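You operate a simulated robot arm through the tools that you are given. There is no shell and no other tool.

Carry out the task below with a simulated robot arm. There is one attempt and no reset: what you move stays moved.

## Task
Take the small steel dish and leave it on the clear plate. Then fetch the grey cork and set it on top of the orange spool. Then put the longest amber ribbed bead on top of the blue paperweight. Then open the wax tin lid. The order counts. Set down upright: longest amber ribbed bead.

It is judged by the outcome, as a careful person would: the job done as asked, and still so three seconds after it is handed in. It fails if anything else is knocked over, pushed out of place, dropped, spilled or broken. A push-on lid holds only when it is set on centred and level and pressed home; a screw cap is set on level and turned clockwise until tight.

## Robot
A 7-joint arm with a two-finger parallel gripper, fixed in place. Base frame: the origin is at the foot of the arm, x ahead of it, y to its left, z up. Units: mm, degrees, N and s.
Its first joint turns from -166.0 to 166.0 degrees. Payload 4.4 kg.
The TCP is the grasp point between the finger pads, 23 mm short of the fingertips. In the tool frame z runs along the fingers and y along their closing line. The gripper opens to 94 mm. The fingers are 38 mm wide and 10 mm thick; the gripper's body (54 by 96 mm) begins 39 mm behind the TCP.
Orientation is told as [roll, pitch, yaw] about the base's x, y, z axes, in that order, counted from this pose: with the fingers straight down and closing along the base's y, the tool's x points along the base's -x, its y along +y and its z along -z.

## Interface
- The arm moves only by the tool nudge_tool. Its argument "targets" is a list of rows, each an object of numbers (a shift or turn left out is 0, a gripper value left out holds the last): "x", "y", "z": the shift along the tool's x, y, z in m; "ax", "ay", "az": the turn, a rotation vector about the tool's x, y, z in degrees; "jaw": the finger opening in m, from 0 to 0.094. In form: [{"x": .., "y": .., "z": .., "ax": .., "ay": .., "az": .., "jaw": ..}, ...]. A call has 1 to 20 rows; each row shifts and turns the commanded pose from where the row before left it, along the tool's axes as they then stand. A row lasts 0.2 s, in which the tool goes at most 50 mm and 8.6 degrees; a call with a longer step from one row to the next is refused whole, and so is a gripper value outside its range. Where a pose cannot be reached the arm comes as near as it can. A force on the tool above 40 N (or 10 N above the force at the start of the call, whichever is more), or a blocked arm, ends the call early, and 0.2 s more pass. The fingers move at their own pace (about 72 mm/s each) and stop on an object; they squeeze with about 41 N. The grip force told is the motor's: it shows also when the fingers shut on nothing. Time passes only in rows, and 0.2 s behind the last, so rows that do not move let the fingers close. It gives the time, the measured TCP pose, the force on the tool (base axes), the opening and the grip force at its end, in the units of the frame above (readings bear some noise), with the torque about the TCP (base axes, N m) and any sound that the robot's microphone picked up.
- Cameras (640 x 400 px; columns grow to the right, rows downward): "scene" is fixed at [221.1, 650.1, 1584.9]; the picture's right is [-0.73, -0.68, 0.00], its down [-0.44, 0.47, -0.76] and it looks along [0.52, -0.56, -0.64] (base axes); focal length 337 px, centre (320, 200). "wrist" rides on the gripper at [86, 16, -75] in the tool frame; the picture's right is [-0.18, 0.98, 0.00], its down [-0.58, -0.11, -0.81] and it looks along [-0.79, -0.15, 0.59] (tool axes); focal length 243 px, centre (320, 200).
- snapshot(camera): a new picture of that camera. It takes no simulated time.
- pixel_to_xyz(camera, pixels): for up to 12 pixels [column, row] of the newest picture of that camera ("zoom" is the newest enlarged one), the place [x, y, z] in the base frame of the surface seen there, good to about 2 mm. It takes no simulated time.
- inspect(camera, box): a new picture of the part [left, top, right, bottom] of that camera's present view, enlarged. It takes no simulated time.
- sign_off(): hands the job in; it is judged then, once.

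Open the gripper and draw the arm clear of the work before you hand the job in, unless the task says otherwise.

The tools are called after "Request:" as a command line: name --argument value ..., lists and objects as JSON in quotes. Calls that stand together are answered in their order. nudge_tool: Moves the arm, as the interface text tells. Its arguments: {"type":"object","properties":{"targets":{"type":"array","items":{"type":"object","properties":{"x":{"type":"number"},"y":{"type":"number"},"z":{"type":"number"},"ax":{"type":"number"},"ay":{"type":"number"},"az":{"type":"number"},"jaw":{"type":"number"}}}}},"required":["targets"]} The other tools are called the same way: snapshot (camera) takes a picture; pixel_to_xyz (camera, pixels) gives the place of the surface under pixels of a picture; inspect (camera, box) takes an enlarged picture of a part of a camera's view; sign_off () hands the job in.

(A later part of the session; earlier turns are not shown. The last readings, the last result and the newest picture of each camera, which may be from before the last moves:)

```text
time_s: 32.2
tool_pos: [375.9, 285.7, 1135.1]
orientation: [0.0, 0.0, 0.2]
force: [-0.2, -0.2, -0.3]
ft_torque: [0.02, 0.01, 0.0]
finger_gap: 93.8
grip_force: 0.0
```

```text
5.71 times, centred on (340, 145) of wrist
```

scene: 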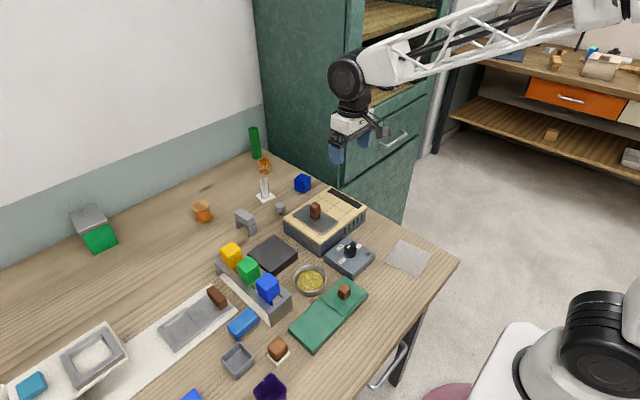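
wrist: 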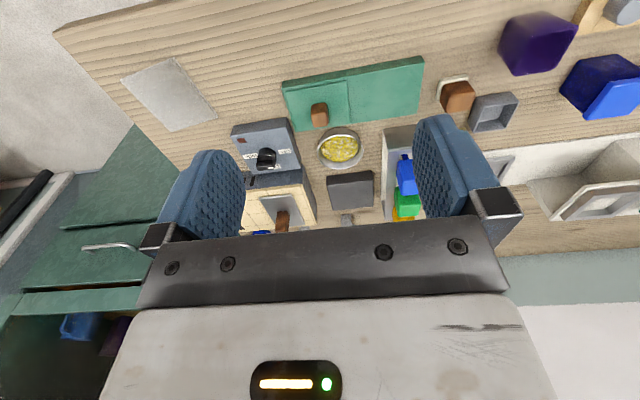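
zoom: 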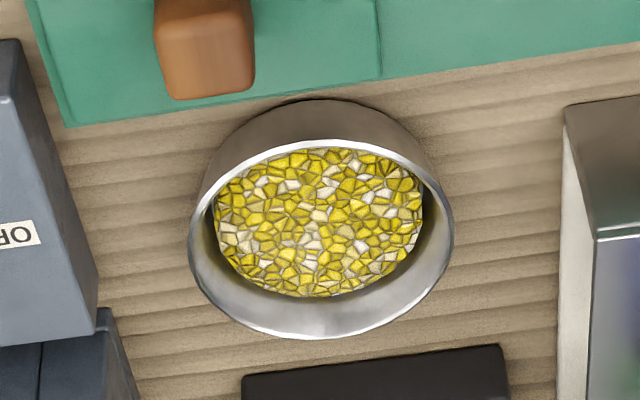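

Dish centre ≈ (600, 279), rim Ø ≈ 81 mm, rim top ≈ 879. I'll check the neighbours' edges and the clear plate corners for clearance.

Request:
inspect --camera "scene" --box '[260, 220, 360, 320]'

Request:
pixel_to_xyz --camera "zoom" --pixels '[[262, 170], [378, 245], [262, 195], [456, 232], [366, 318], [122, 310], [95, 215], [270, 130], [160, 370], [30, 220], [200, 240], [230, 110]]'

Request:
inspect --camera "scene" --box '[360, 220, 460, 300]'

Request:
pixel_to_xyz --camera "scene" --pixels '[[386, 261], [400, 240], [431, 254], [418, 276], [408, 258], [440, 262], [412, 282], [380, 262], [460, 262], [386, 240]]'

```text
4.00 times, centred on (310, 270) of scene
```

zoom: 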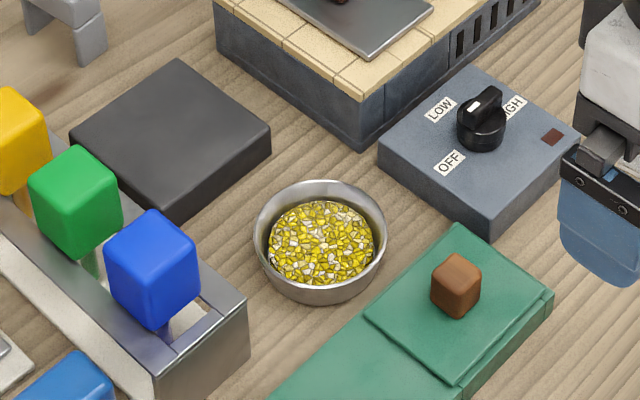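

```text
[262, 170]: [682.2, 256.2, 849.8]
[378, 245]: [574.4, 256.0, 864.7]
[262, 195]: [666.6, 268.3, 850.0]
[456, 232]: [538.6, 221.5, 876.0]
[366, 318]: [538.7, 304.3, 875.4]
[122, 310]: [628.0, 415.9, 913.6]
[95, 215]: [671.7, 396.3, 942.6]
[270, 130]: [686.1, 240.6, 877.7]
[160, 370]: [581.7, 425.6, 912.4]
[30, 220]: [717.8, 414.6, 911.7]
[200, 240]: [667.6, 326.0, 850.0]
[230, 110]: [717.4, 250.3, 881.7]
```

```text
5.00 times, centred on (410, 260) of scene
```

zoom: 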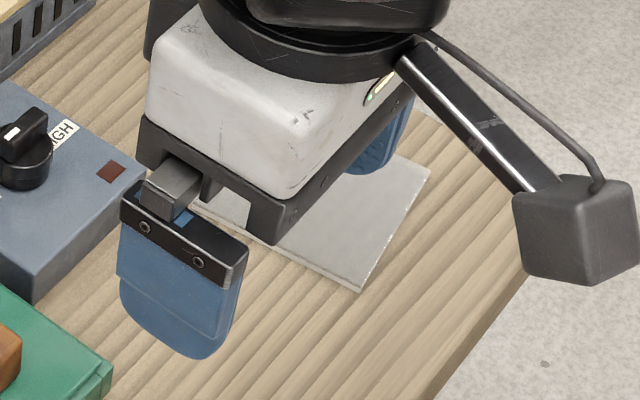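

```text
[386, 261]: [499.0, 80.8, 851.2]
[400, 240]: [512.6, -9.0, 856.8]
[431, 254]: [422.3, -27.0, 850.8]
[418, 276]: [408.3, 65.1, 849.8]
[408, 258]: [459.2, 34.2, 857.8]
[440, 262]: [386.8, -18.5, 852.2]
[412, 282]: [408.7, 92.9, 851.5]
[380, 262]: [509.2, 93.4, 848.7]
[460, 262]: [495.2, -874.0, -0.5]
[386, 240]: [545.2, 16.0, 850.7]
```

Table is at z ≈ 850, plate top ≈ 856 with centre near (460, 30). I'll check the controller box corner next to the dish, then position above the dish.

Request:
inspect --camera "scene" --box '[310, 220, 390, 290]'

Request:
pixel_to_xyz --camera "zoom" --pixels '[[85, 150], [85, 190], [240, 290], [215, 240], [100, 150], [230, 235], [222, 45], [375, 140]]'

Request:
nudge_tool --targets '[{"x": -0.037, "y": -0.001, "z": 0.02}, {"x": -0.037, "y": -0.001, "z": 0.02}, {"x": -0.037, "y": -0.001, "z": 0.02}, {"x": -0.037, "y": -0.001, "z": 0.02}, {"x": -0.037, "y": -0.001, "z": 0.02}, {"x": -0.037, "y": -0.001, "z": 0.02}]'

Request:
snapshot --camera "wrist"

Request:
snapshot --camera "scene"

```text
5.71 times, centred on (350, 255) of scene
```

zoom: 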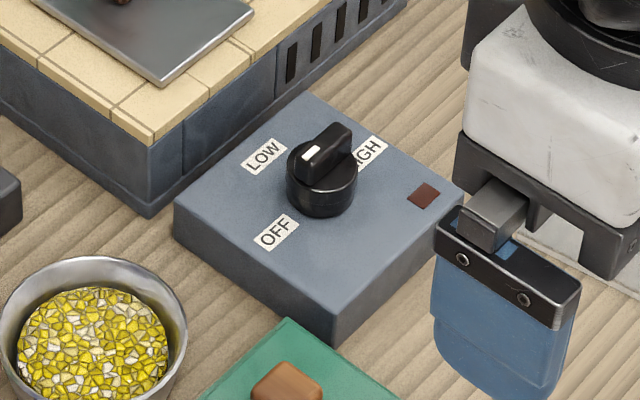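

```text
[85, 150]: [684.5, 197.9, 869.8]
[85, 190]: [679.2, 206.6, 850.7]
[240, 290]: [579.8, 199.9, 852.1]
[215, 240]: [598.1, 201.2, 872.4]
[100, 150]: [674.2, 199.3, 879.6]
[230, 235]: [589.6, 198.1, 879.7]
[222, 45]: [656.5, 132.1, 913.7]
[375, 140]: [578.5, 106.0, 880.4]
```

```text
time_s: 33.6
tool_pos: [602.7, 274.9, 1013.9]
orientation: [0.0, 0.0, 0.1]
force: [-0.1, -0.3, 0.3]
ft_torque: [0.0, 0.01, 0.02]
finger_gap: 93.9
grip_force: 0.0
```

```text
taken
```

wrist: 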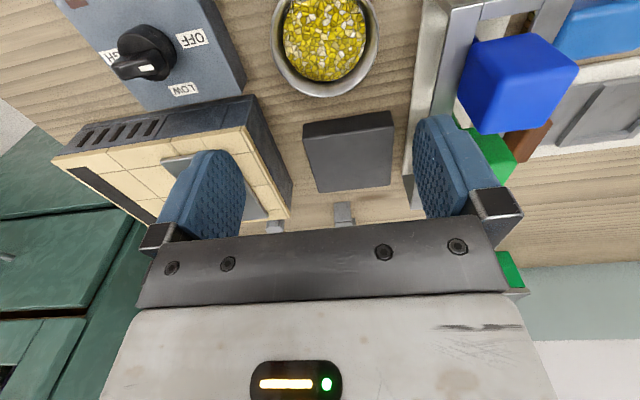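

```text
taken
```

scene: 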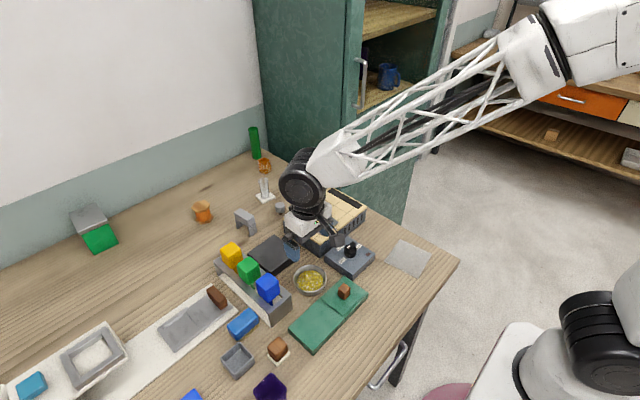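

Checking the rim again from this closer wrist view (rim at (272,45), (378,35), (322,97)).

Request:
pixel_to_xyz --camera "wrist" --pixels '[[274, 40], [376, 35], [324, 95], [285, 72], [366, 70], [279, 8], [372, 8], [326, 40], [300, 88], [350, 88], [300, 60], [350, 60]]'

Request:
inspect --camera "wrist" --box '[250, 0, 400, 110]'

```text
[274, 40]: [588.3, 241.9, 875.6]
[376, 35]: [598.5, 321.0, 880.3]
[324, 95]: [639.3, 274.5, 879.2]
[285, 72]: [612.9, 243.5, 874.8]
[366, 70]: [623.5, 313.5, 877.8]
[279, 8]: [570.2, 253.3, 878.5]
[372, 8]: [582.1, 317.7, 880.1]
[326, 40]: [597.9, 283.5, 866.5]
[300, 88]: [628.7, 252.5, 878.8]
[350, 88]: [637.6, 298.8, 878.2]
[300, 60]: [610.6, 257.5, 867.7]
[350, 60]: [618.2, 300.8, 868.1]
```

```text
3.64 times, centred on (325, 55) of wrist
```

zoom: 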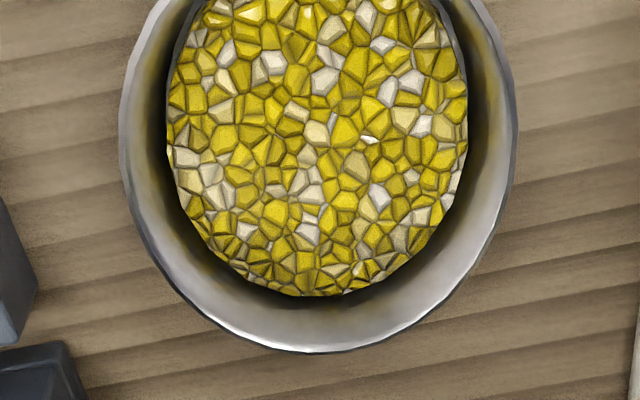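

Centre refined to (600, 280.5). I'll align, open fully and descend to TCP z ≈ 878.

Request:
nudge_tool --targets '[{"x": 0.0027, "y": 0.0055, "jaw": 0.094}, {"z": 0.03}, {"z": 0.03}, {"z": 0.03}, {"z": 0.015}, {}]'

Request:
inspect --camera "scene" --box '[260, 220, 360, 320]'

Request:
snapshot --camera "wrist"

```text
time_s: 35.0
tool_pos: [596.9, 284.8, 912.0]
orientation: [0.0, 0.0, 0.2]
force: [0.2, -0.1, 0.5]
ft_torque: [-0.02, 0.0, 0.01]
finger_gap: 94.1
grip_force: 0.1
```

```text
4.00 times, centred on (310, 270) of scene
```

zoom: 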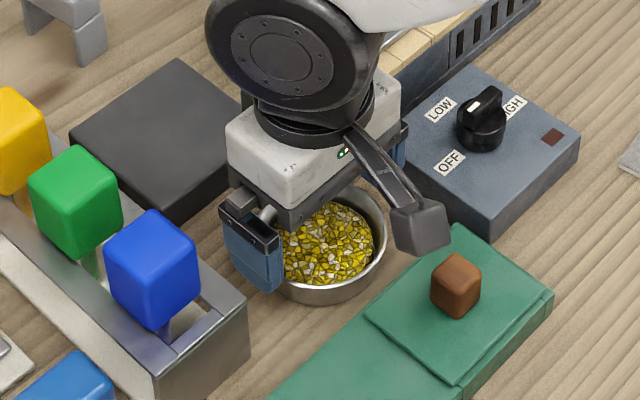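

```text
taken
```

wrist: 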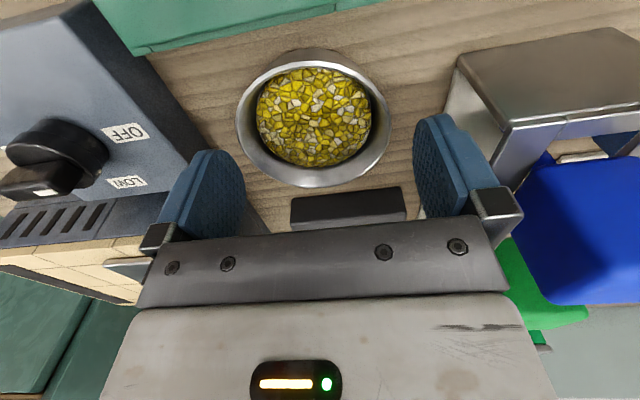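

The pose reading moved by a few mm from what I commanded; I'll read again with still rows to gauge noise.

Request:
nudge_tool --targets '[{}]'

Request:
nudge_tool --targets '[{}, {}]'

Request:
pixel_to_xyz --camera "wrist" --pixels '[[238, 125], [390, 120], [315, 183], [265, 170], [365, 170], [250, 160], [380, 155]]'

```text
time_s: 35.4
tool_pos: [597.8, 283.7, 913.2]
orientation: [0.0, 0.0, 0.0]
force: [0.7, -0.3, 0.1]
ft_torque: [0.03, -0.01, 0.0]
finger_gap: 93.9
grip_force: 0.1
```

```text
time_s: 36.0
tool_pos: [596.4, 284.3, 912.0]
orientation: [0.0, 0.1, 0.1]
force: [0.3, -0.6, 0.0]
ft_torque: [-0.04, -0.03, -0.01]
finger_gap: 94.1
grip_force: 0.1
```

```text
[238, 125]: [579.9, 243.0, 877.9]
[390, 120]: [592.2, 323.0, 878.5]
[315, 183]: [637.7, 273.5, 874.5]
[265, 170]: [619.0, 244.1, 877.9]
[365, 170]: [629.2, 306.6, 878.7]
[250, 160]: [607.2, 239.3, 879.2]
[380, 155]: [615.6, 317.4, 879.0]
```

Settled pose is (597, 284, 912), and a circle fit gives the dish centre (597.3, 280.7), R≈41.7. I'll shift y −3.5 mm and go down to 878.

Request:
nudge_tool --targets '[{"y": -0.0035}, {"z": 0.012}, {"z": 0.012}, {"z": 0.01}, {}, {}]'

Request:
snapshot --camera "wrist"

Request:
inspect --camera "scene" --box '[270, 240, 350, 310]'

```text
time_s: 37.4
tool_pos: [597.6, 280.9, 878.3]
orientation: [0.0, 0.0, 0.1]
force: [1.0, 0.4, -0.2]
ft_torque: [-0.01, -0.01, -0.03]
finger_gap: 94.2
grip_force: 0.0
```

```text
taken
```

wrist: 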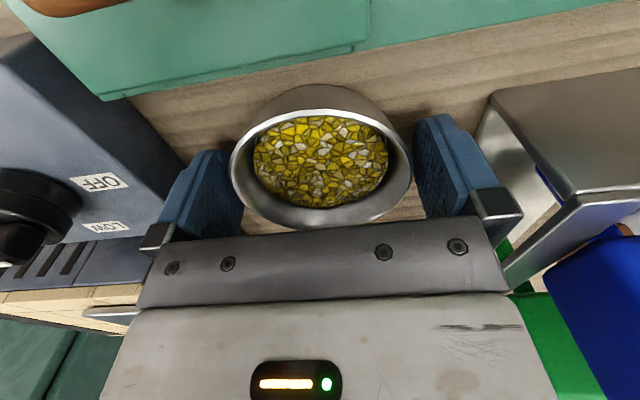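

```text
5.71 times, centred on (310, 275) of scene
```

zoom: 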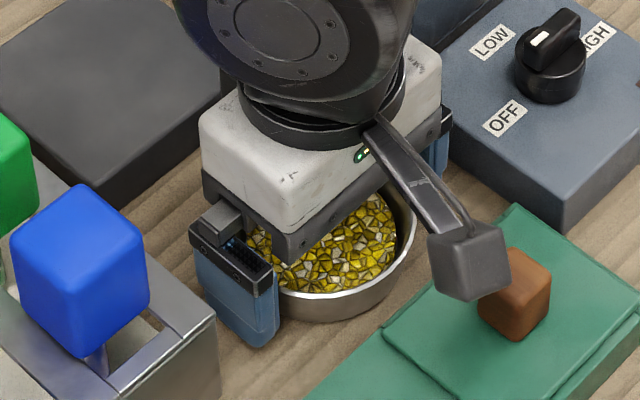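

The dish sits centred between the fingers; closing now.

Request:
nudge_tool --targets '[{"jaw": 0.07}, {}, {}, {}]'

Request:
snapshot --camera "wrist"

```text
time_s: 38.4
tool_pos: [596.6, 279.1, 877.0]
orientation: [-0.1, 0.0, 0.0]
force: [0.9, -0.1, -0.3]
ft_torque: [-0.01, 0.01, 0.01]
finger_gap: 85.1
grip_force: 41.6
```

```text
taken
```

wrist: 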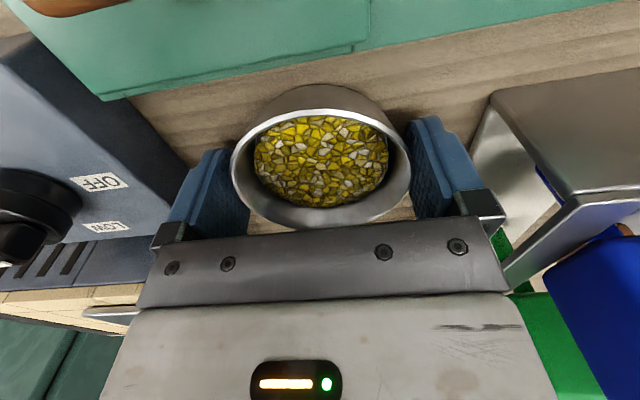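

Gripped at 85 mm with 41 N. Lifting slowly straight up.

Request:
nudge_tool --targets '[{"z": -0.004}, {"z": -0.008}, {"z": -0.012}, {"z": -0.012}, {"z": -0.012}, {"z": -0.012}, {"z": -0.012}, {"z": -0.012}, {"z": -0.01}, {"z": -0.006}, {}]'

Request:
snapshot --camera "wrist"

Request:
snapshot --camera "scene"

Request:
pixel_to_xyz --camera "scene" --pixels '[[402, 241], [429, 254], [417, 275], [387, 260], [408, 258], [400, 250], [420, 262], [395, 262]]'

```text
time_s: 40.8
tool_pos: [596.0, 278.8, 975.3]
orientation: [0.0, 0.0, 0.1]
force: [-0.2, 0.1, 0.3]
ft_torque: [0.01, -0.05, -0.03]
finger_gap: 70.3
grip_force: 0.1
```

```text
taken
```

wrist: 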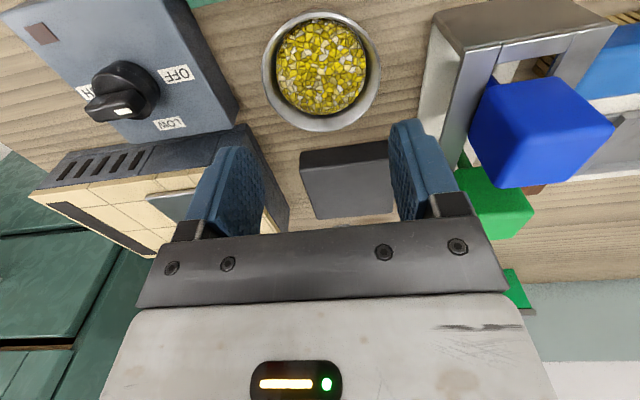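

```text
taken
```

scene: 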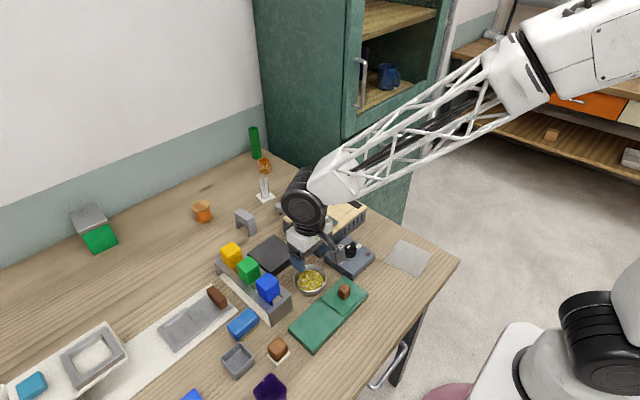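

```text
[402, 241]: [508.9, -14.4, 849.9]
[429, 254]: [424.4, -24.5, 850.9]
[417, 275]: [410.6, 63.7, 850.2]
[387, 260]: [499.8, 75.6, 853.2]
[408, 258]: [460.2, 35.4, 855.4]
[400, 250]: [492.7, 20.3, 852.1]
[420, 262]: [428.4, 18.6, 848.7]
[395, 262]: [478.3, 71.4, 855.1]
```

The dish slipped out (gap now 70, dish still on the table and contents undisturbed). I'll look at its profile closely before retrying.

Request:
inspect --camera "scene" --box '[285, 255, 335, 300]'

Request:
inspect --camera "wrist" --box '[250, 0, 400, 140]'

Request:
pixel_to_xyz --camera "wrist" --pixels '[[264, 75], [379, 68], [325, 130], [282, 112], [366, 108], [290, 22], [355, 20], [322, 12], [322, 65], [310, 95], [300, 128], [345, 128]]'

```text
8.89 times, centred on (310, 278) of scene
```

zoom: 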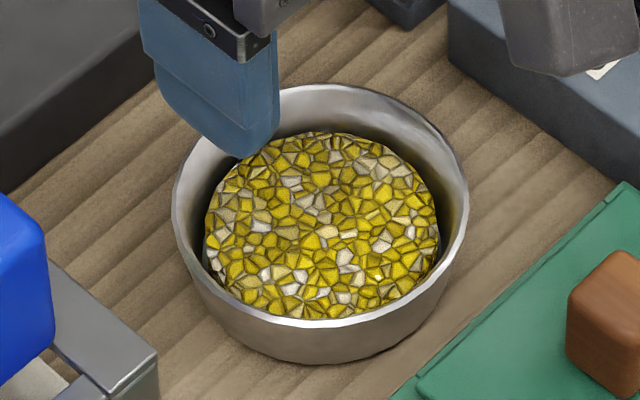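

```text
2.86 times, centred on (325, 70) of wrist
```

zoom: 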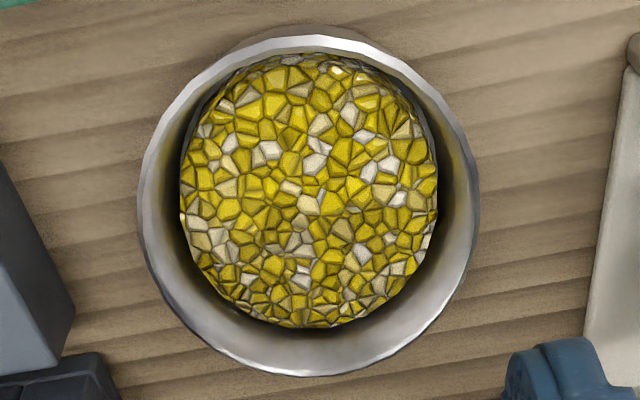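

```text
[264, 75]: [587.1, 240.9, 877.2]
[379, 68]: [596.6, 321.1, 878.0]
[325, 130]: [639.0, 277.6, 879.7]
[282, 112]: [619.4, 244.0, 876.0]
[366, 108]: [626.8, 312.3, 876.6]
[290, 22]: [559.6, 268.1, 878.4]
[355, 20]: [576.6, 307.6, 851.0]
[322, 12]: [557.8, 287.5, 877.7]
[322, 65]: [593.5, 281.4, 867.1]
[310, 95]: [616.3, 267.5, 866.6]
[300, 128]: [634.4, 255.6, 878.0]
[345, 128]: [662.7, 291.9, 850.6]
```

The dish is unmoved (centre still ≈(598, 280)). I'll reopen, lower to 876 and grip again commanding the jaw fully closed, then lift only a little and watch the readings.

Request:
nudge_tool --targets '[{"jaw": 0.094, "x": -0.001, "y": 0.0015}, {}, {"z": 0.03}, {"z": 0.03}, {"z": 0.025}, {"z": 0.014}, {}, {}]'

Request:
nudge_tool --targets '[{"jaw": 0.0}, {}, {}, {}, {}]'

Request:
nudge_tool --targets '[{"z": -0.002}, {"z": -0.002}, {}]'

Request:
inspect --camera "scene" --box '[270, 240, 350, 310]'

```text
time_s: 42.6
tool_pos: [597.2, 280.5, 875.7]
orientation: [0.0, 0.0, 0.1]
force: [0.4, 0.1, 0.2]
ft_torque: [-0.03, -0.03, -0.01]
finger_gap: 93.9
grip_force: 0.1
```

```text
time_s: 43.8
tool_pos: [597.1, 280.8, 877.3]
orientation: [0.0, 0.0, 0.1]
force: [-0.8, 0.3, 0.2]
ft_torque: [0.0, 0.02, 0.03]
finger_gap: 85.1
grip_force: 40.9
```

```text
time_s: 44.6
tool_pos: [598.1, 281.8, 880.7]
orientation: [0.0, -0.1, 0.1]
force: [1.0, -0.2, -1.4]
ft_torque: [0.02, 0.01, 0.0]
finger_gap: 85.2
grip_force: 41.2
```

```text
5.71 times, centred on (310, 275) of scene
```

zoom: 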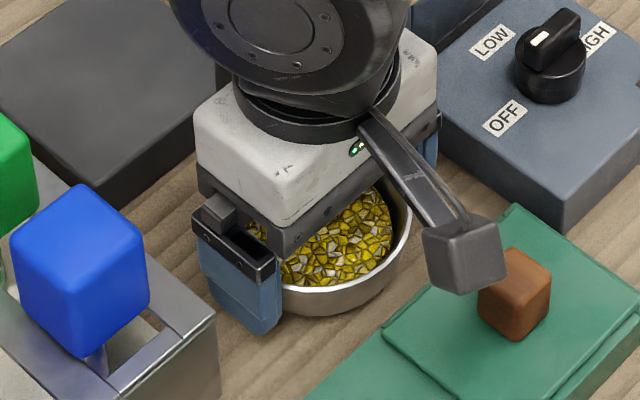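

Lifted 4 mm, gap holds at 85.2 and force −1.4 N shows weight is carried. Continue slowly, monitoring.

Request:
nudge_tool --targets '[{"z": -0.003}, {"z": -0.003}, {"z": -0.003}, {}]'

Request:
inspect --camera "scene" --box '[270, 240, 350, 310]'

Request:
snapshot --camera "wrist"

```text
time_s: 45.6
tool_pos: [600.1, 281.3, 890.2]
orientation: [0.0, 0.1, 0.0]
force: [-0.2, 0.7, -2.3]
ft_torque: [0.01, -0.01, -0.01]
finger_gap: 84.8
grip_force: 40.7
```

```text
5.71 times, centred on (310, 275) of scene
```

zoom: 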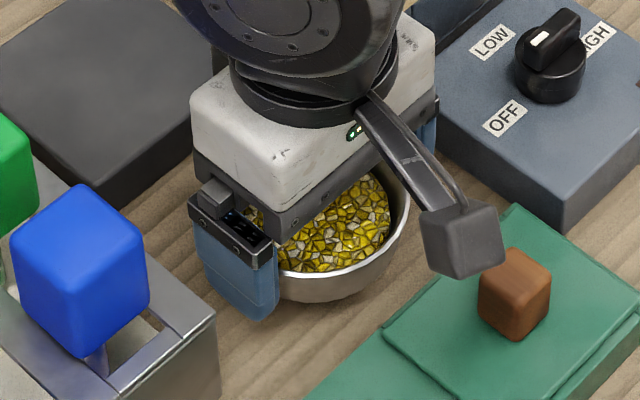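

```text
taken
```

wrist: 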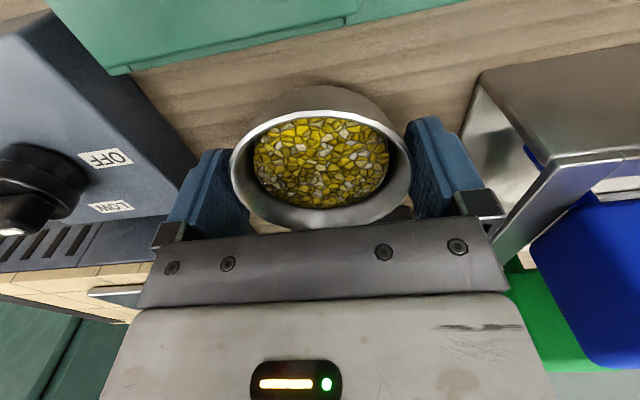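

The dish is in the air and stationary relative to the fingers. Continuing upward in gentle steps.

Request:
nudge_tool --targets '[{"z": -0.004}, {"z": -0.004}, {"z": -0.004}, {"z": -0.004}, {"z": -0.004}, {}]'

Request:
snapshot --camera "wrist"

```text
time_s: 47.0
tool_pos: [598.6, 281.1, 911.6]
orientation: [-0.1, 0.0, 0.1]
force: [0.1, 0.2, -0.7]
ft_torque: [0.01, 0.0, -0.02]
finger_gap: 84.8
grip_force: 40.6
```

```text
taken
```

wrist: 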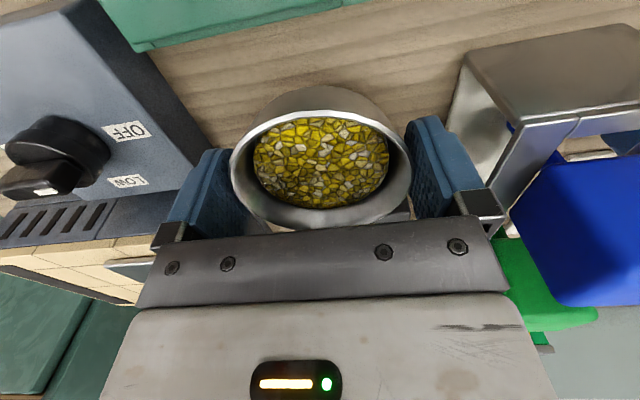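

Holding well. Continue up to about z 972 to clear the controller knob (914).

Request:
nudge_tool --targets '[{"z": -0.005}, {"z": -0.005}, {"z": -0.005}, {"z": -0.005}, {"z": -0.005}, {"z": -0.005}, {"z": -0.005}, {"z": -0.005}, {"z": -0.005}, {"z": -0.005}, {"z": -0.005}, {"z": -0.005}, {}]'

Request:
snapshot --camera "wrist"

```text
time_s: 49.8
tool_pos: [599.6, 282.7, 970.1]
orientation: [0.0, 0.1, 0.2]
force: [0.3, -0.2, -1.9]
ft_torque: [-0.02, 0.03, 0.01]
finger_gap: 85.2
grip_force: 41.2
```

```text
taken
```

wrist: 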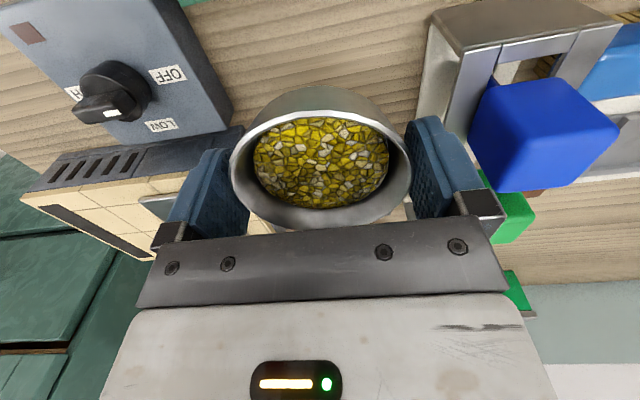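

Held firmly. Moving laterally toward the plate in gentle steps.

Request:
nudge_tool --targets '[{"x": 0.001, "y": -0.002}, {"x": 0.002, "y": -0.004}, {"x": 0.004, "y": -0.007}, {"x": 0.005, "y": -0.009}, {"x": 0.006, "y": -0.0105}, {"x": 0.006, "y": -0.0105}, {"x": 0.006, "y": -0.0105}, {"x": 0.006, "y": -0.0105}, {"x": 0.006, "y": -0.0105}, {"x": 0.006, "y": -0.0105}, {"x": 0.006, "y": -0.0105}, {"x": 0.006, "y": -0.0105}, {"x": 0.004, "y": -0.007}, {"x": 0.003, "y": -0.004}, {"x": 0.001, "y": -0.002}, {}]'

Request:
snapshot --camera "wrist"

Request:
snapshot --camera "scene"

```text
time_s: 53.2
tool_pos: [530.2, 163.3, 969.7]
orientation: [0.0, -0.1, 0.0]
force: [0.0, 0.2, -2.1]
ft_torque: [-0.01, 0.03, 0.0]
finger_gap: 85.1
grip_force: 41.3
```

```text
taken
```

wrist: 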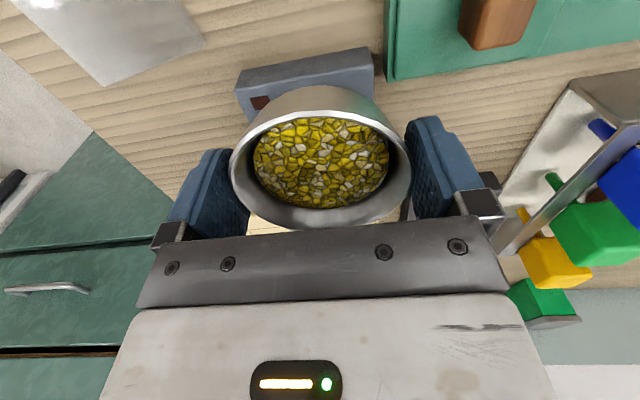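

```text
taken
```

scene: 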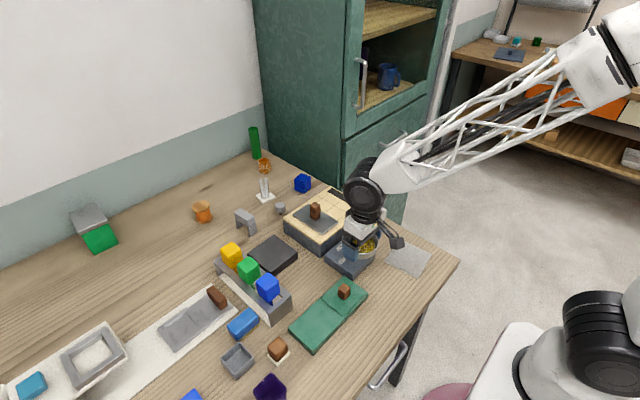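

Measuring the clear plate from both pictures for its centre.

Request:
pixel_to_xyz --camera "wrist" --pixels '[[106, 84], [203, 43], [100, 84], [150, 20], [40, 30], [187, 12], [120, 40], [160, 50]]'

Request:
inspect --camera "scene" --box '[360, 220, 460, 300]'

Request:
pixel_to_xyz --camera "zoom" --pixels '[[138, 205], [357, 172], [290, 285], [175, 165], [250, 200], [150, 200], [345, 172], [285, 275], [205, 110], [240, 260], [330, 230]]'

```text
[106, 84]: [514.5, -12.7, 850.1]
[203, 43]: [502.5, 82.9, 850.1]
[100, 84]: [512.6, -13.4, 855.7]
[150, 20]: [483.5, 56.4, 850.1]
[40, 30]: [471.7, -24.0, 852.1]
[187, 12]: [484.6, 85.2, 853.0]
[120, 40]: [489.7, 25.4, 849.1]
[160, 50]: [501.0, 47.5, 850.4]
```

```text
5.00 times, centred on (410, 260) of scene
```

zoom: 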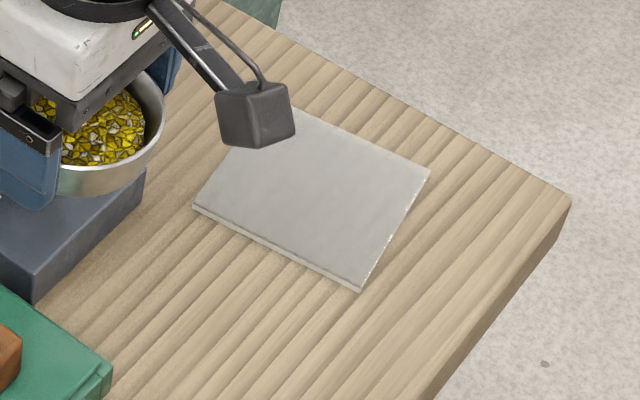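

```text
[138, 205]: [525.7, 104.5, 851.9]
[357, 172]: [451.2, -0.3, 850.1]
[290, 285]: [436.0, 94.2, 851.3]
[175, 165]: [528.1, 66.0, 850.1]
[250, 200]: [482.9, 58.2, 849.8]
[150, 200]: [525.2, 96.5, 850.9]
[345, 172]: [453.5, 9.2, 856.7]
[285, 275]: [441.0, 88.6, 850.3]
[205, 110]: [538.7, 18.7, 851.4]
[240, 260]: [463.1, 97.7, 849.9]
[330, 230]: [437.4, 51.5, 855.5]
```

From the pixel rays the plate's centre is ≈ (460.6, 25) with top at ≈ 856. Moving the dish over it.

Request:
nudge_tool --targets '[{"x": 0.001, "y": -0.002}, {"x": 0.002, "y": -0.004}, {"x": 0.004, "y": -0.008}, {"x": 0.005, "y": -0.01}, {"x": 0.0055, "y": -0.011}, {"x": 0.0055, "y": -0.011}, {"x": 0.0055, "y": -0.011}, {"x": 0.0055, "y": -0.011}, {"x": 0.0055, "y": -0.011}, {"x": 0.0055, "y": -0.011}, {"x": 0.0055, "y": -0.011}, {"x": 0.0055, "y": -0.011}, {"x": 0.005, "y": -0.01}, {"x": 0.004, "y": -0.008}, {"x": 0.003, "y": -0.005}, {"x": 0.0015, "y": -0.003}, {}, {}]'

Request:
snapshot --camera "wrist"

Request:
inspect --camera "scene" --box '[350, 200, 470, 300]'

```text
time_s: 57.0
tool_pos: [461.3, 24.6, 970.7]
orientation: [-0.1, 0.1, 0.2]
force: [0.1, 0.5, -0.8]
ft_torque: [-0.01, 0.0, -0.02]
finger_gap: 85.1
grip_force: 40.8
```

```text
taken
```

wrist: 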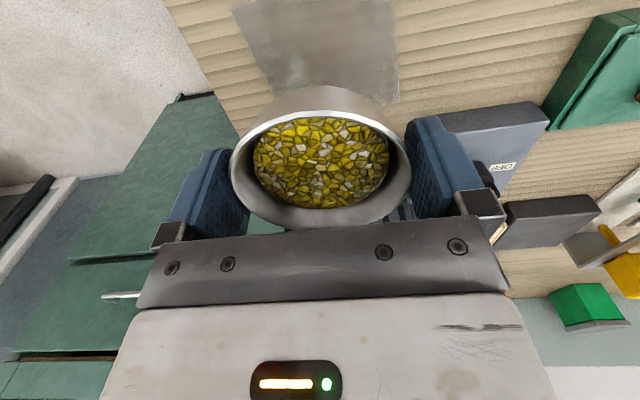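

```text
4.00 times, centred on (410, 250) of scene
```

zoom: 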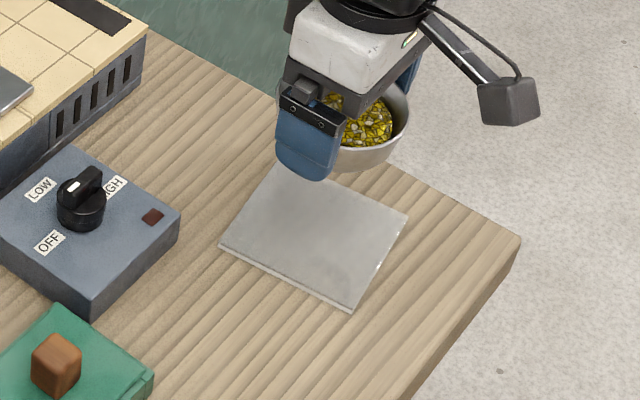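

Above the plate centre. Lowering to about z 888, then slowly until contact.

Request:
nudge_tool --targets '[{"z": 0.003}, {"z": 0.006}, {"z": 0.006}, {"z": 0.006}, {"z": 0.006}, {"z": 0.006}, {"z": 0.006}, {"z": 0.006}, {"z": 0.006}, {"z": 0.006}, {"z": 0.006}, {"z": 0.006}, {"z": 0.006}, {"z": 0.005}, {"z": 0.003}, {}]'

Request:
inspect --camera "scene" --box '[370, 220, 450, 290]'

Request:
snapshot --camera "wrist"

```text
time_s: 60.4
tool_pos: [462.3, 24.2, 888.2]
orientation: [0.0, 0.0, 0.0]
force: [-0.6, 0.1, -2.0]
ft_torque: [-0.01, -0.01, -0.02]
finger_gap: 85.1
grip_force: 40.3
```

```text
5.71 times, centred on (410, 255) of scene
```

zoom: 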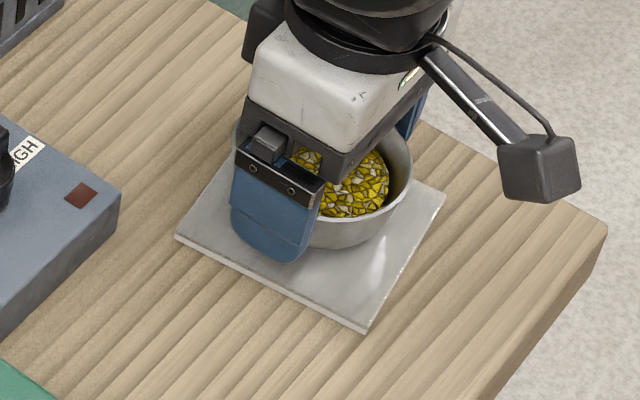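

```text
taken
```

wrist: 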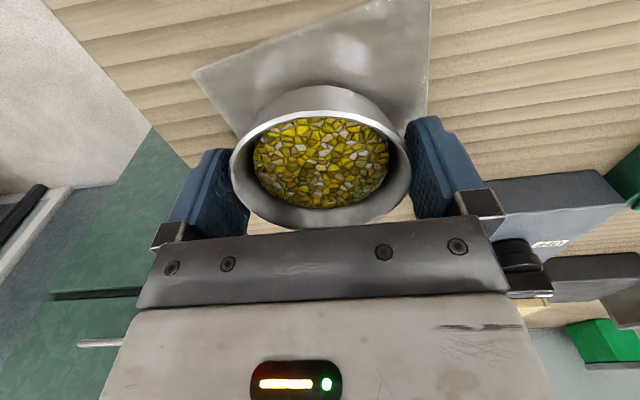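

Dish is over the plate, about 5 mm above. Final lowering in small steps.

Request:
nudge_tool --targets '[{"z": 0.0015}, {"z": 0.0015}, {"z": 0.001}, {}]'

Request:
nudge_tool --targets '[{"z": 0.001}, {}]'

Request:
inspect --camera "scene" --box '[370, 220, 450, 290]'

```text
time_s: 61.4
tool_pos: [461.9, 24.6, 883.7]
orientation: [0.0, 0.1, 0.0]
force: [-1.1, 0.2, -1.6]
ft_torque: [0.01, 0.04, -0.02]
finger_gap: 84.9
grip_force: 40.7
```

```text
time_s: 62.0
tool_pos: [458.6, 24.5, 882.5]
orientation: [0.0, 0.0, 0.0]
force: [0.6, -0.2, -1.3]
ft_torque: [-0.03, 0.01, -0.01]
finger_gap: 84.8
grip_force: 41.1
```

```text
5.71 times, centred on (410, 255) of scene
```

zoom: 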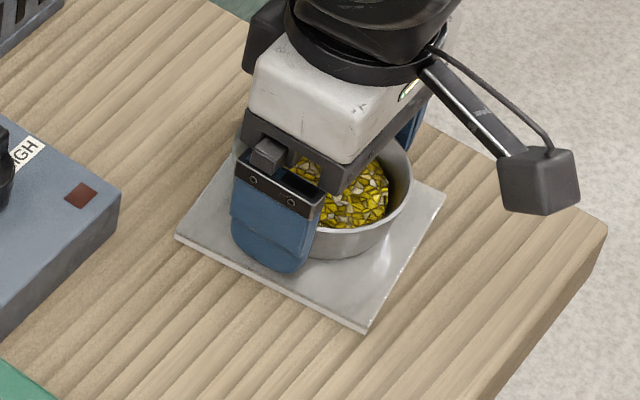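

Still carrying weight; lowering in sub-millimetre steps until contact force shows.

Request:
nudge_tool --targets '[{"z": 0.0007}, {}, {}]'

Request:
nudge_tool --targets '[{"z": 0.0007}, {}, {}]'

Request:
nudge_tool --targets '[{"z": 0.0007}, {}, {}]'

```text
time_s: 62.8
tool_pos: [461.1, 24.6, 883.2]
orientation: [0.1, 0.0, 0.1]
force: [-0.9, -0.9, 7.2]
ft_torque: [0.03, 0.06, -0.01]
finger_gap: 85.0
grip_force: 41.4
```

```text
time_s: 63.6
tool_pos: [461.1, 25.2, 882.5]
orientation: [-0.1, -0.1, 0.0]
force: [-2.8, 1.3, 26.3]
ft_torque: [0.01, 0.07, 0.02]
finger_gap: 84.9
grip_force: 41.0
```

```text
time_s: 64.4
tool_pos: [461.5, 26.1, 880.6]
orientation: [0.0, 0.0, 0.1]
force: [6.2, 0.0, 26.1]
ft_torque: [-0.01, -0.23, -0.02]
finger_gap: 85.1
grip_force: 40.9
```

Contact made (26 N). I'll relieve ~1.4 mm and open the fingers.

Request:
nudge_tool --targets '[{"z": -0.0014}, {}, {"jaw": 0.094}, {}, {}]'

Request:
snapshot --camera "wrist"

```text
time_s: 65.6
tool_pos: [461.3, 24.9, 883.1]
orientation: [0.0, 0.0, 0.1]
force: [-0.4, 0.8, -0.1]
ft_torque: [-0.01, -0.03, -0.02]
finger_gap: 94.0
grip_force: 0.1
```

```text
taken
```

wrist: 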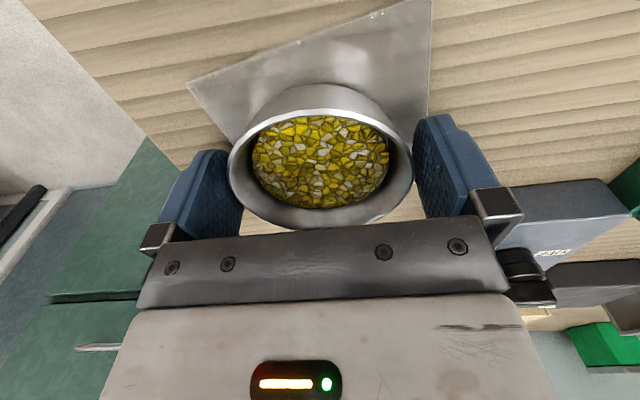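

Released; retreating straight up and checking the placement.

Request:
nudge_tool --targets '[{"z": -0.005}, {"z": -0.01}, {"z": -0.03}, {"z": -0.04}, {"z": -0.04}, {"z": -0.04}, {"z": -0.04}]'

Request:
inspect --camera "scene" --box '[370, 220, 450, 290]'

Request:
snapshot --camera "wrist"

```text
time_s: 67.2
tool_pos: [460.6, 24.5, 1083.9]
orientation: [0.0, 0.1, 0.2]
force: [-0.1, -0.6, 0.7]
ft_torque: [0.01, -0.02, 0.01]
finger_gap: 94.2
grip_force: 0.0
```

```text
5.71 times, centred on (410, 255) of scene
```

zoom: 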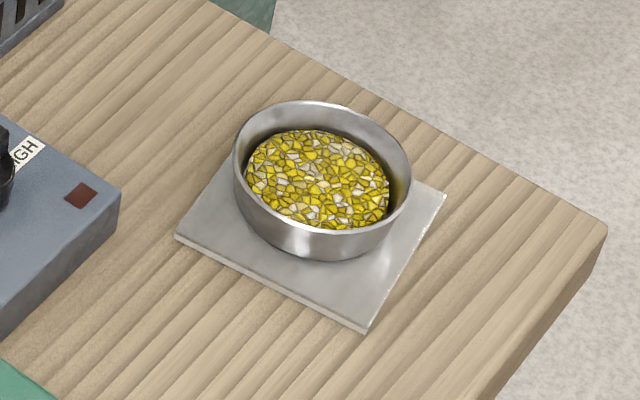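

```text
taken
```

wrist: 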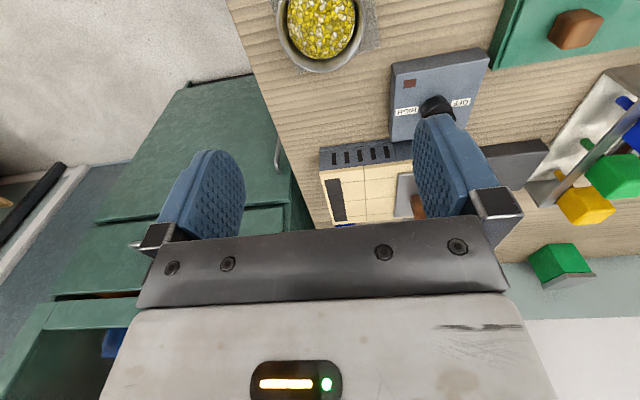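

The dish stands on the clear plate. Next the cork: I'll move to view cork and spool closely.

Request:
nudge_tool --targets '[{"x": -0.03, "y": 0.025}, {"x": -0.03, "y": 0.025}, {"x": -0.03, "y": 0.025}, {"x": -0.03, "y": 0.025}, {"x": -0.03, "y": 0.025}, {"x": -0.03, "y": 0.025}, {"x": -0.03, "y": 0.025}, {}]'

Request:
snapshot --camera "wrist"

Request:
inspect --camera "wrist" --box '[220, 60, 420, 220]'

Request:
inspect --camera "scene" --box '[250, 180, 320, 240]'

Request:
inspect --camera "scene" --box '[170, 185, 240, 235]'

```text
time_s: 69.0
tool_pos: [669.2, 197.9, 1086.1]
orientation: [0.0, 0.0, 0.1]
force: [0.1, 0.3, 1.0]
ft_torque: [0.0, 0.04, -0.02]
finger_gap: 93.9
grip_force: 0.0
```

```text
taken
```

wrist: 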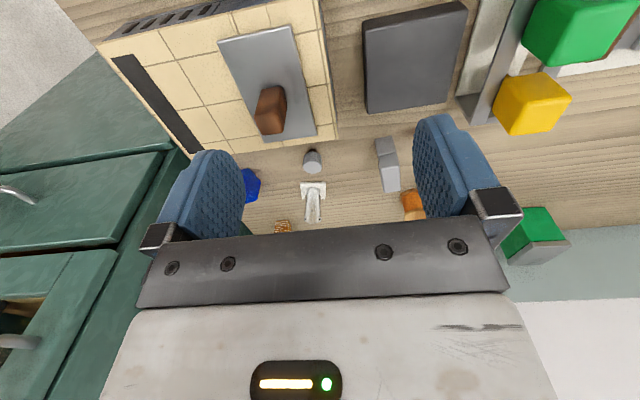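

```text
2.50 times, centred on (320, 140) of wrist
```

zoom: 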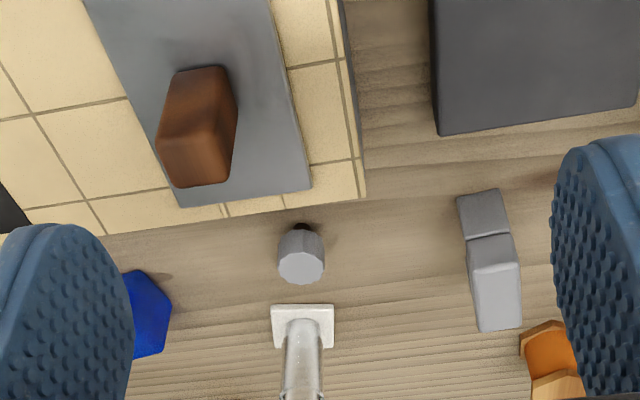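

```text
6.67 times, centred on (285, 210) of scene
```

zoom: 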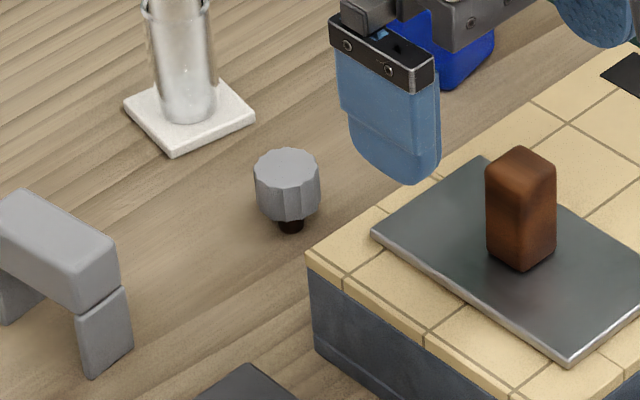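

```text
8.00 times, centred on (205, 210) of scene
```

zoom: 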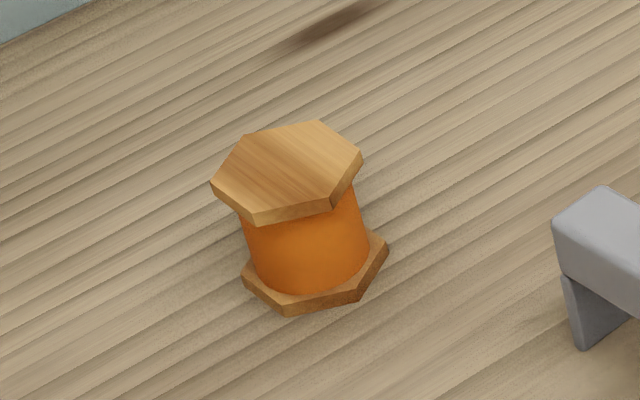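

There is another grey cylinder on the wooden slotted board at the near left; I must compare it with this one before picking. Moving to view it.

Request:
nudge_tool --targets '[{"z": -0.02, "x": 0.03, "y": 0.035}, {"z": -0.02, "x": 0.035, "y": 0.035}, {"x": 0.035, "y": 0.035}, {"x": 0.035, "y": 0.035}, {"x": 0.035, "y": 0.035}, {"x": 0.035, "y": 0.035}, {"x": 0.035, "y": 0.035}, {"x": 0.035, "y": 0.035}, {"x": 0.035, "y": 0.035}, {"x": 0.035, "y": 0.035}, {"x": 0.035, "y": 0.035}, {"x": 0.035, "y": 0.035}, {}]'

Request:
snapshot --camera "wrist"

Request:
inspect --camera "wrist" --box '[240, 40, 440, 200]'

```text
refused: row 1 steps farther than a row can; nothing moved
```

```text
taken
```

wrist: 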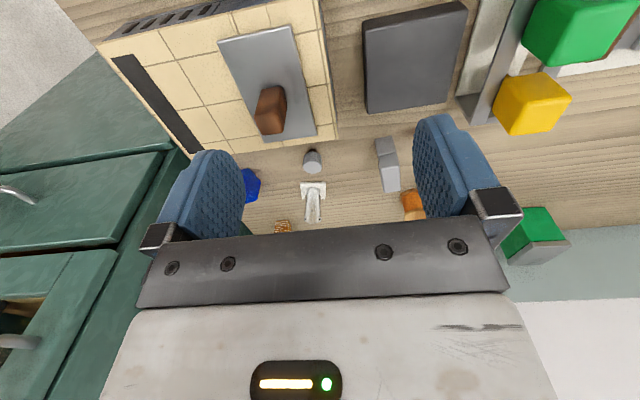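

```text
2.50 times, centred on (340, 120) of wrist
```

zoom: 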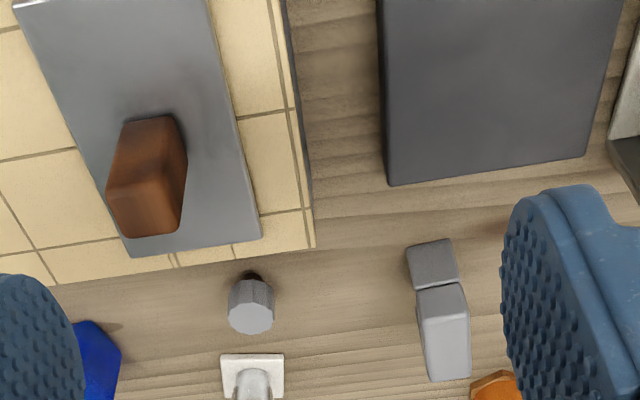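

The call was refused for too long a step; resending with shorter rows.

Request:
nudge_tool --targets '[{"z": -0.04}, {"x": 0.033, "y": 0.036}, {"x": 0.033, "y": 0.036}, {"x": 0.033, "y": 0.036}, {"x": 0.033, "y": 0.036}, {"x": 0.033, "y": 0.036}, {"x": 0.033, "y": 0.036}, {"x": 0.033, "y": 0.036}, {"x": 0.033, "y": 0.036}, {"x": 0.033, "y": 0.036}, {"x": 0.033, "y": 0.036}, {"x": 0.033, "y": 0.036}, {"x": 0.033, "y": 0.036}, {}]'

Request:
snapshot --camera "wrist"

Request:
inspect --camera "wrist" --box '[240, 0, 440, 160]'

```text
time_s: 72.0
tool_pos: [277.2, 634.4, 1123.4]
orientation: [-0.1, -0.1, 0.1]
force: [0.3, -0.4, 0.0]
ft_torque: [-0.02, -0.02, -0.02]
finger_gap: 93.8
grip_force: 0.1
```

```text
taken
```

wrist: 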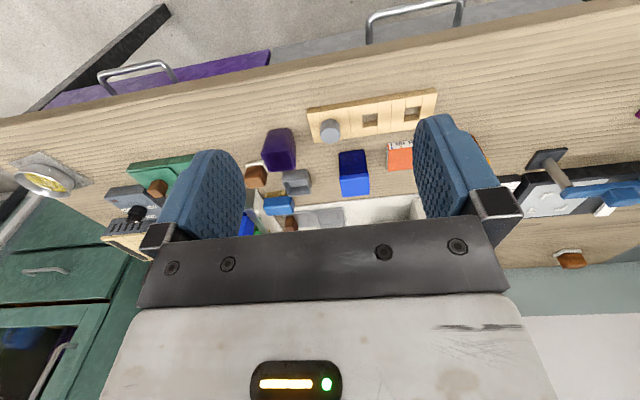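

```text
2.50 times, centred on (340, 80) of wrist
```

zoom: 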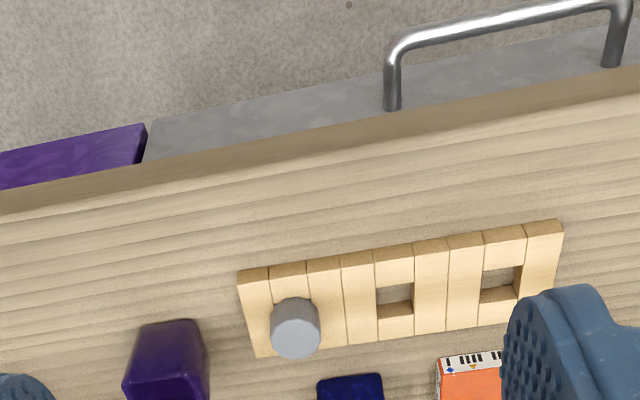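

Measuring B (wrist (330,132)) and taking a closer look at it.

Request:
pixel_to_xyz --camera "wrist" --pixels '[[330, 130], [330, 140], [370, 120], [320, 110], [430, 95], [410, 115], [345, 110], [355, 165], [355, 188], [400, 155]]'

Request:
nudge_tool --targets '[{"x": 0.02, "z": 0.04}, {"x": 0.02, "z": 0.04}, {"x": 0.02, "z": 0.03}, {"x": 0.02, "z": 0.0}, {}]'

Request:
snapshot --camera "wrist"

Request:
inspect --camera "wrist" --box '[260, 80, 420, 220]'

```text
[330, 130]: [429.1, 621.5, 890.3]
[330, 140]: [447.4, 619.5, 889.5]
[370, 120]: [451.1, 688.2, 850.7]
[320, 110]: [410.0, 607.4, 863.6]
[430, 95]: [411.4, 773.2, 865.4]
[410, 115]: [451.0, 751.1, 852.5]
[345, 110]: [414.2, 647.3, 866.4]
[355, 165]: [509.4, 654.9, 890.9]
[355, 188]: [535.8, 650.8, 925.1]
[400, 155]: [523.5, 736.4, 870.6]
```

```text
time_s: 73.2
tool_pos: [196.4, 631.2, 1016.6]
orientation: [0.0, 0.1, 0.1]
force: [0.4, -0.1, 0.0]
ft_torque: [-0.01, -0.01, 0.02]
finger_gap: 93.9
grip_force: 0.0
```

```text
taken
```

wrist: 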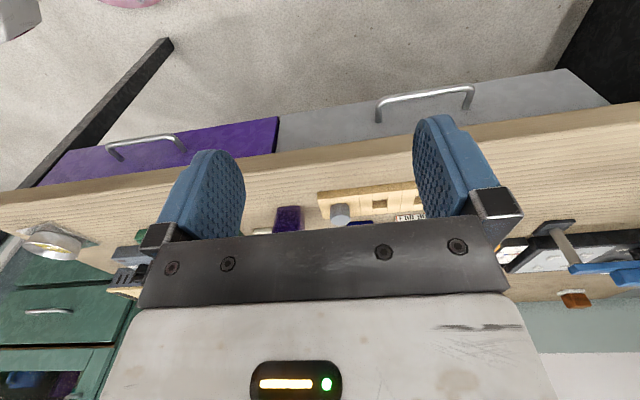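

```text
2.86 times, centred on (340, 150) of wrist
```

zoom: 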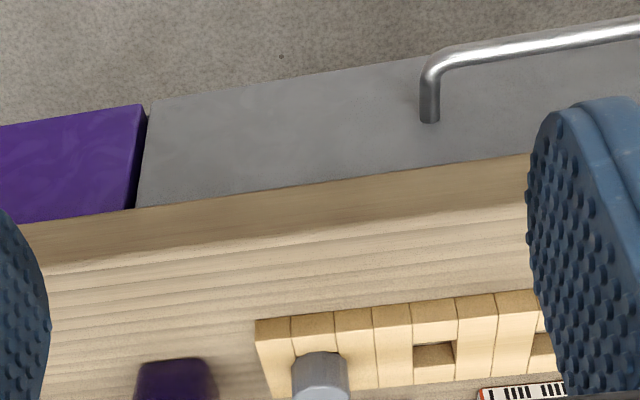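

I'll raise a bit to see B properly between the fingers.

Request:
nudge_tool --targets '[{"x": -0.03, "z": -0.03}, {"x": -0.03, "z": 0.0}, {"x": -0.02, "z": 0.0}, {}]'

Request:
snapshot --camera "wrist"

Request:
inspect --camera "wrist" --box '[290, 110, 390, 200]'

```text
time_s: 74.2
tool_pos: [272.5, 628.6, 1047.2]
orientation: [0.1, 0.0, 0.1]
force: [0.1, 0.0, 0.1]
ft_torque: [0.02, 0.03, -0.03]
finger_gap: 94.3
grip_force: 0.1
```

```text
taken
```

wrist: 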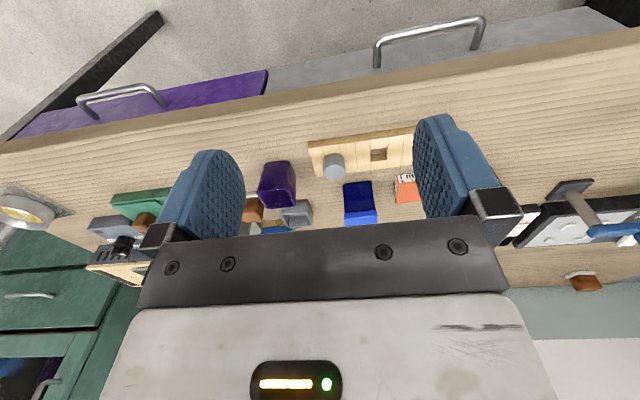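

```text
4.44 times, centred on (340, 155) of wrist
```

zoom: 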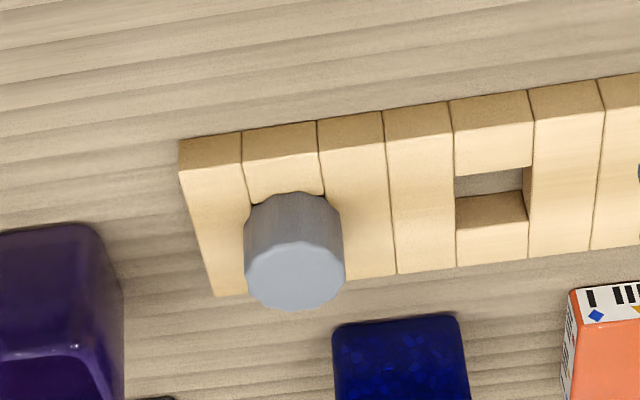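

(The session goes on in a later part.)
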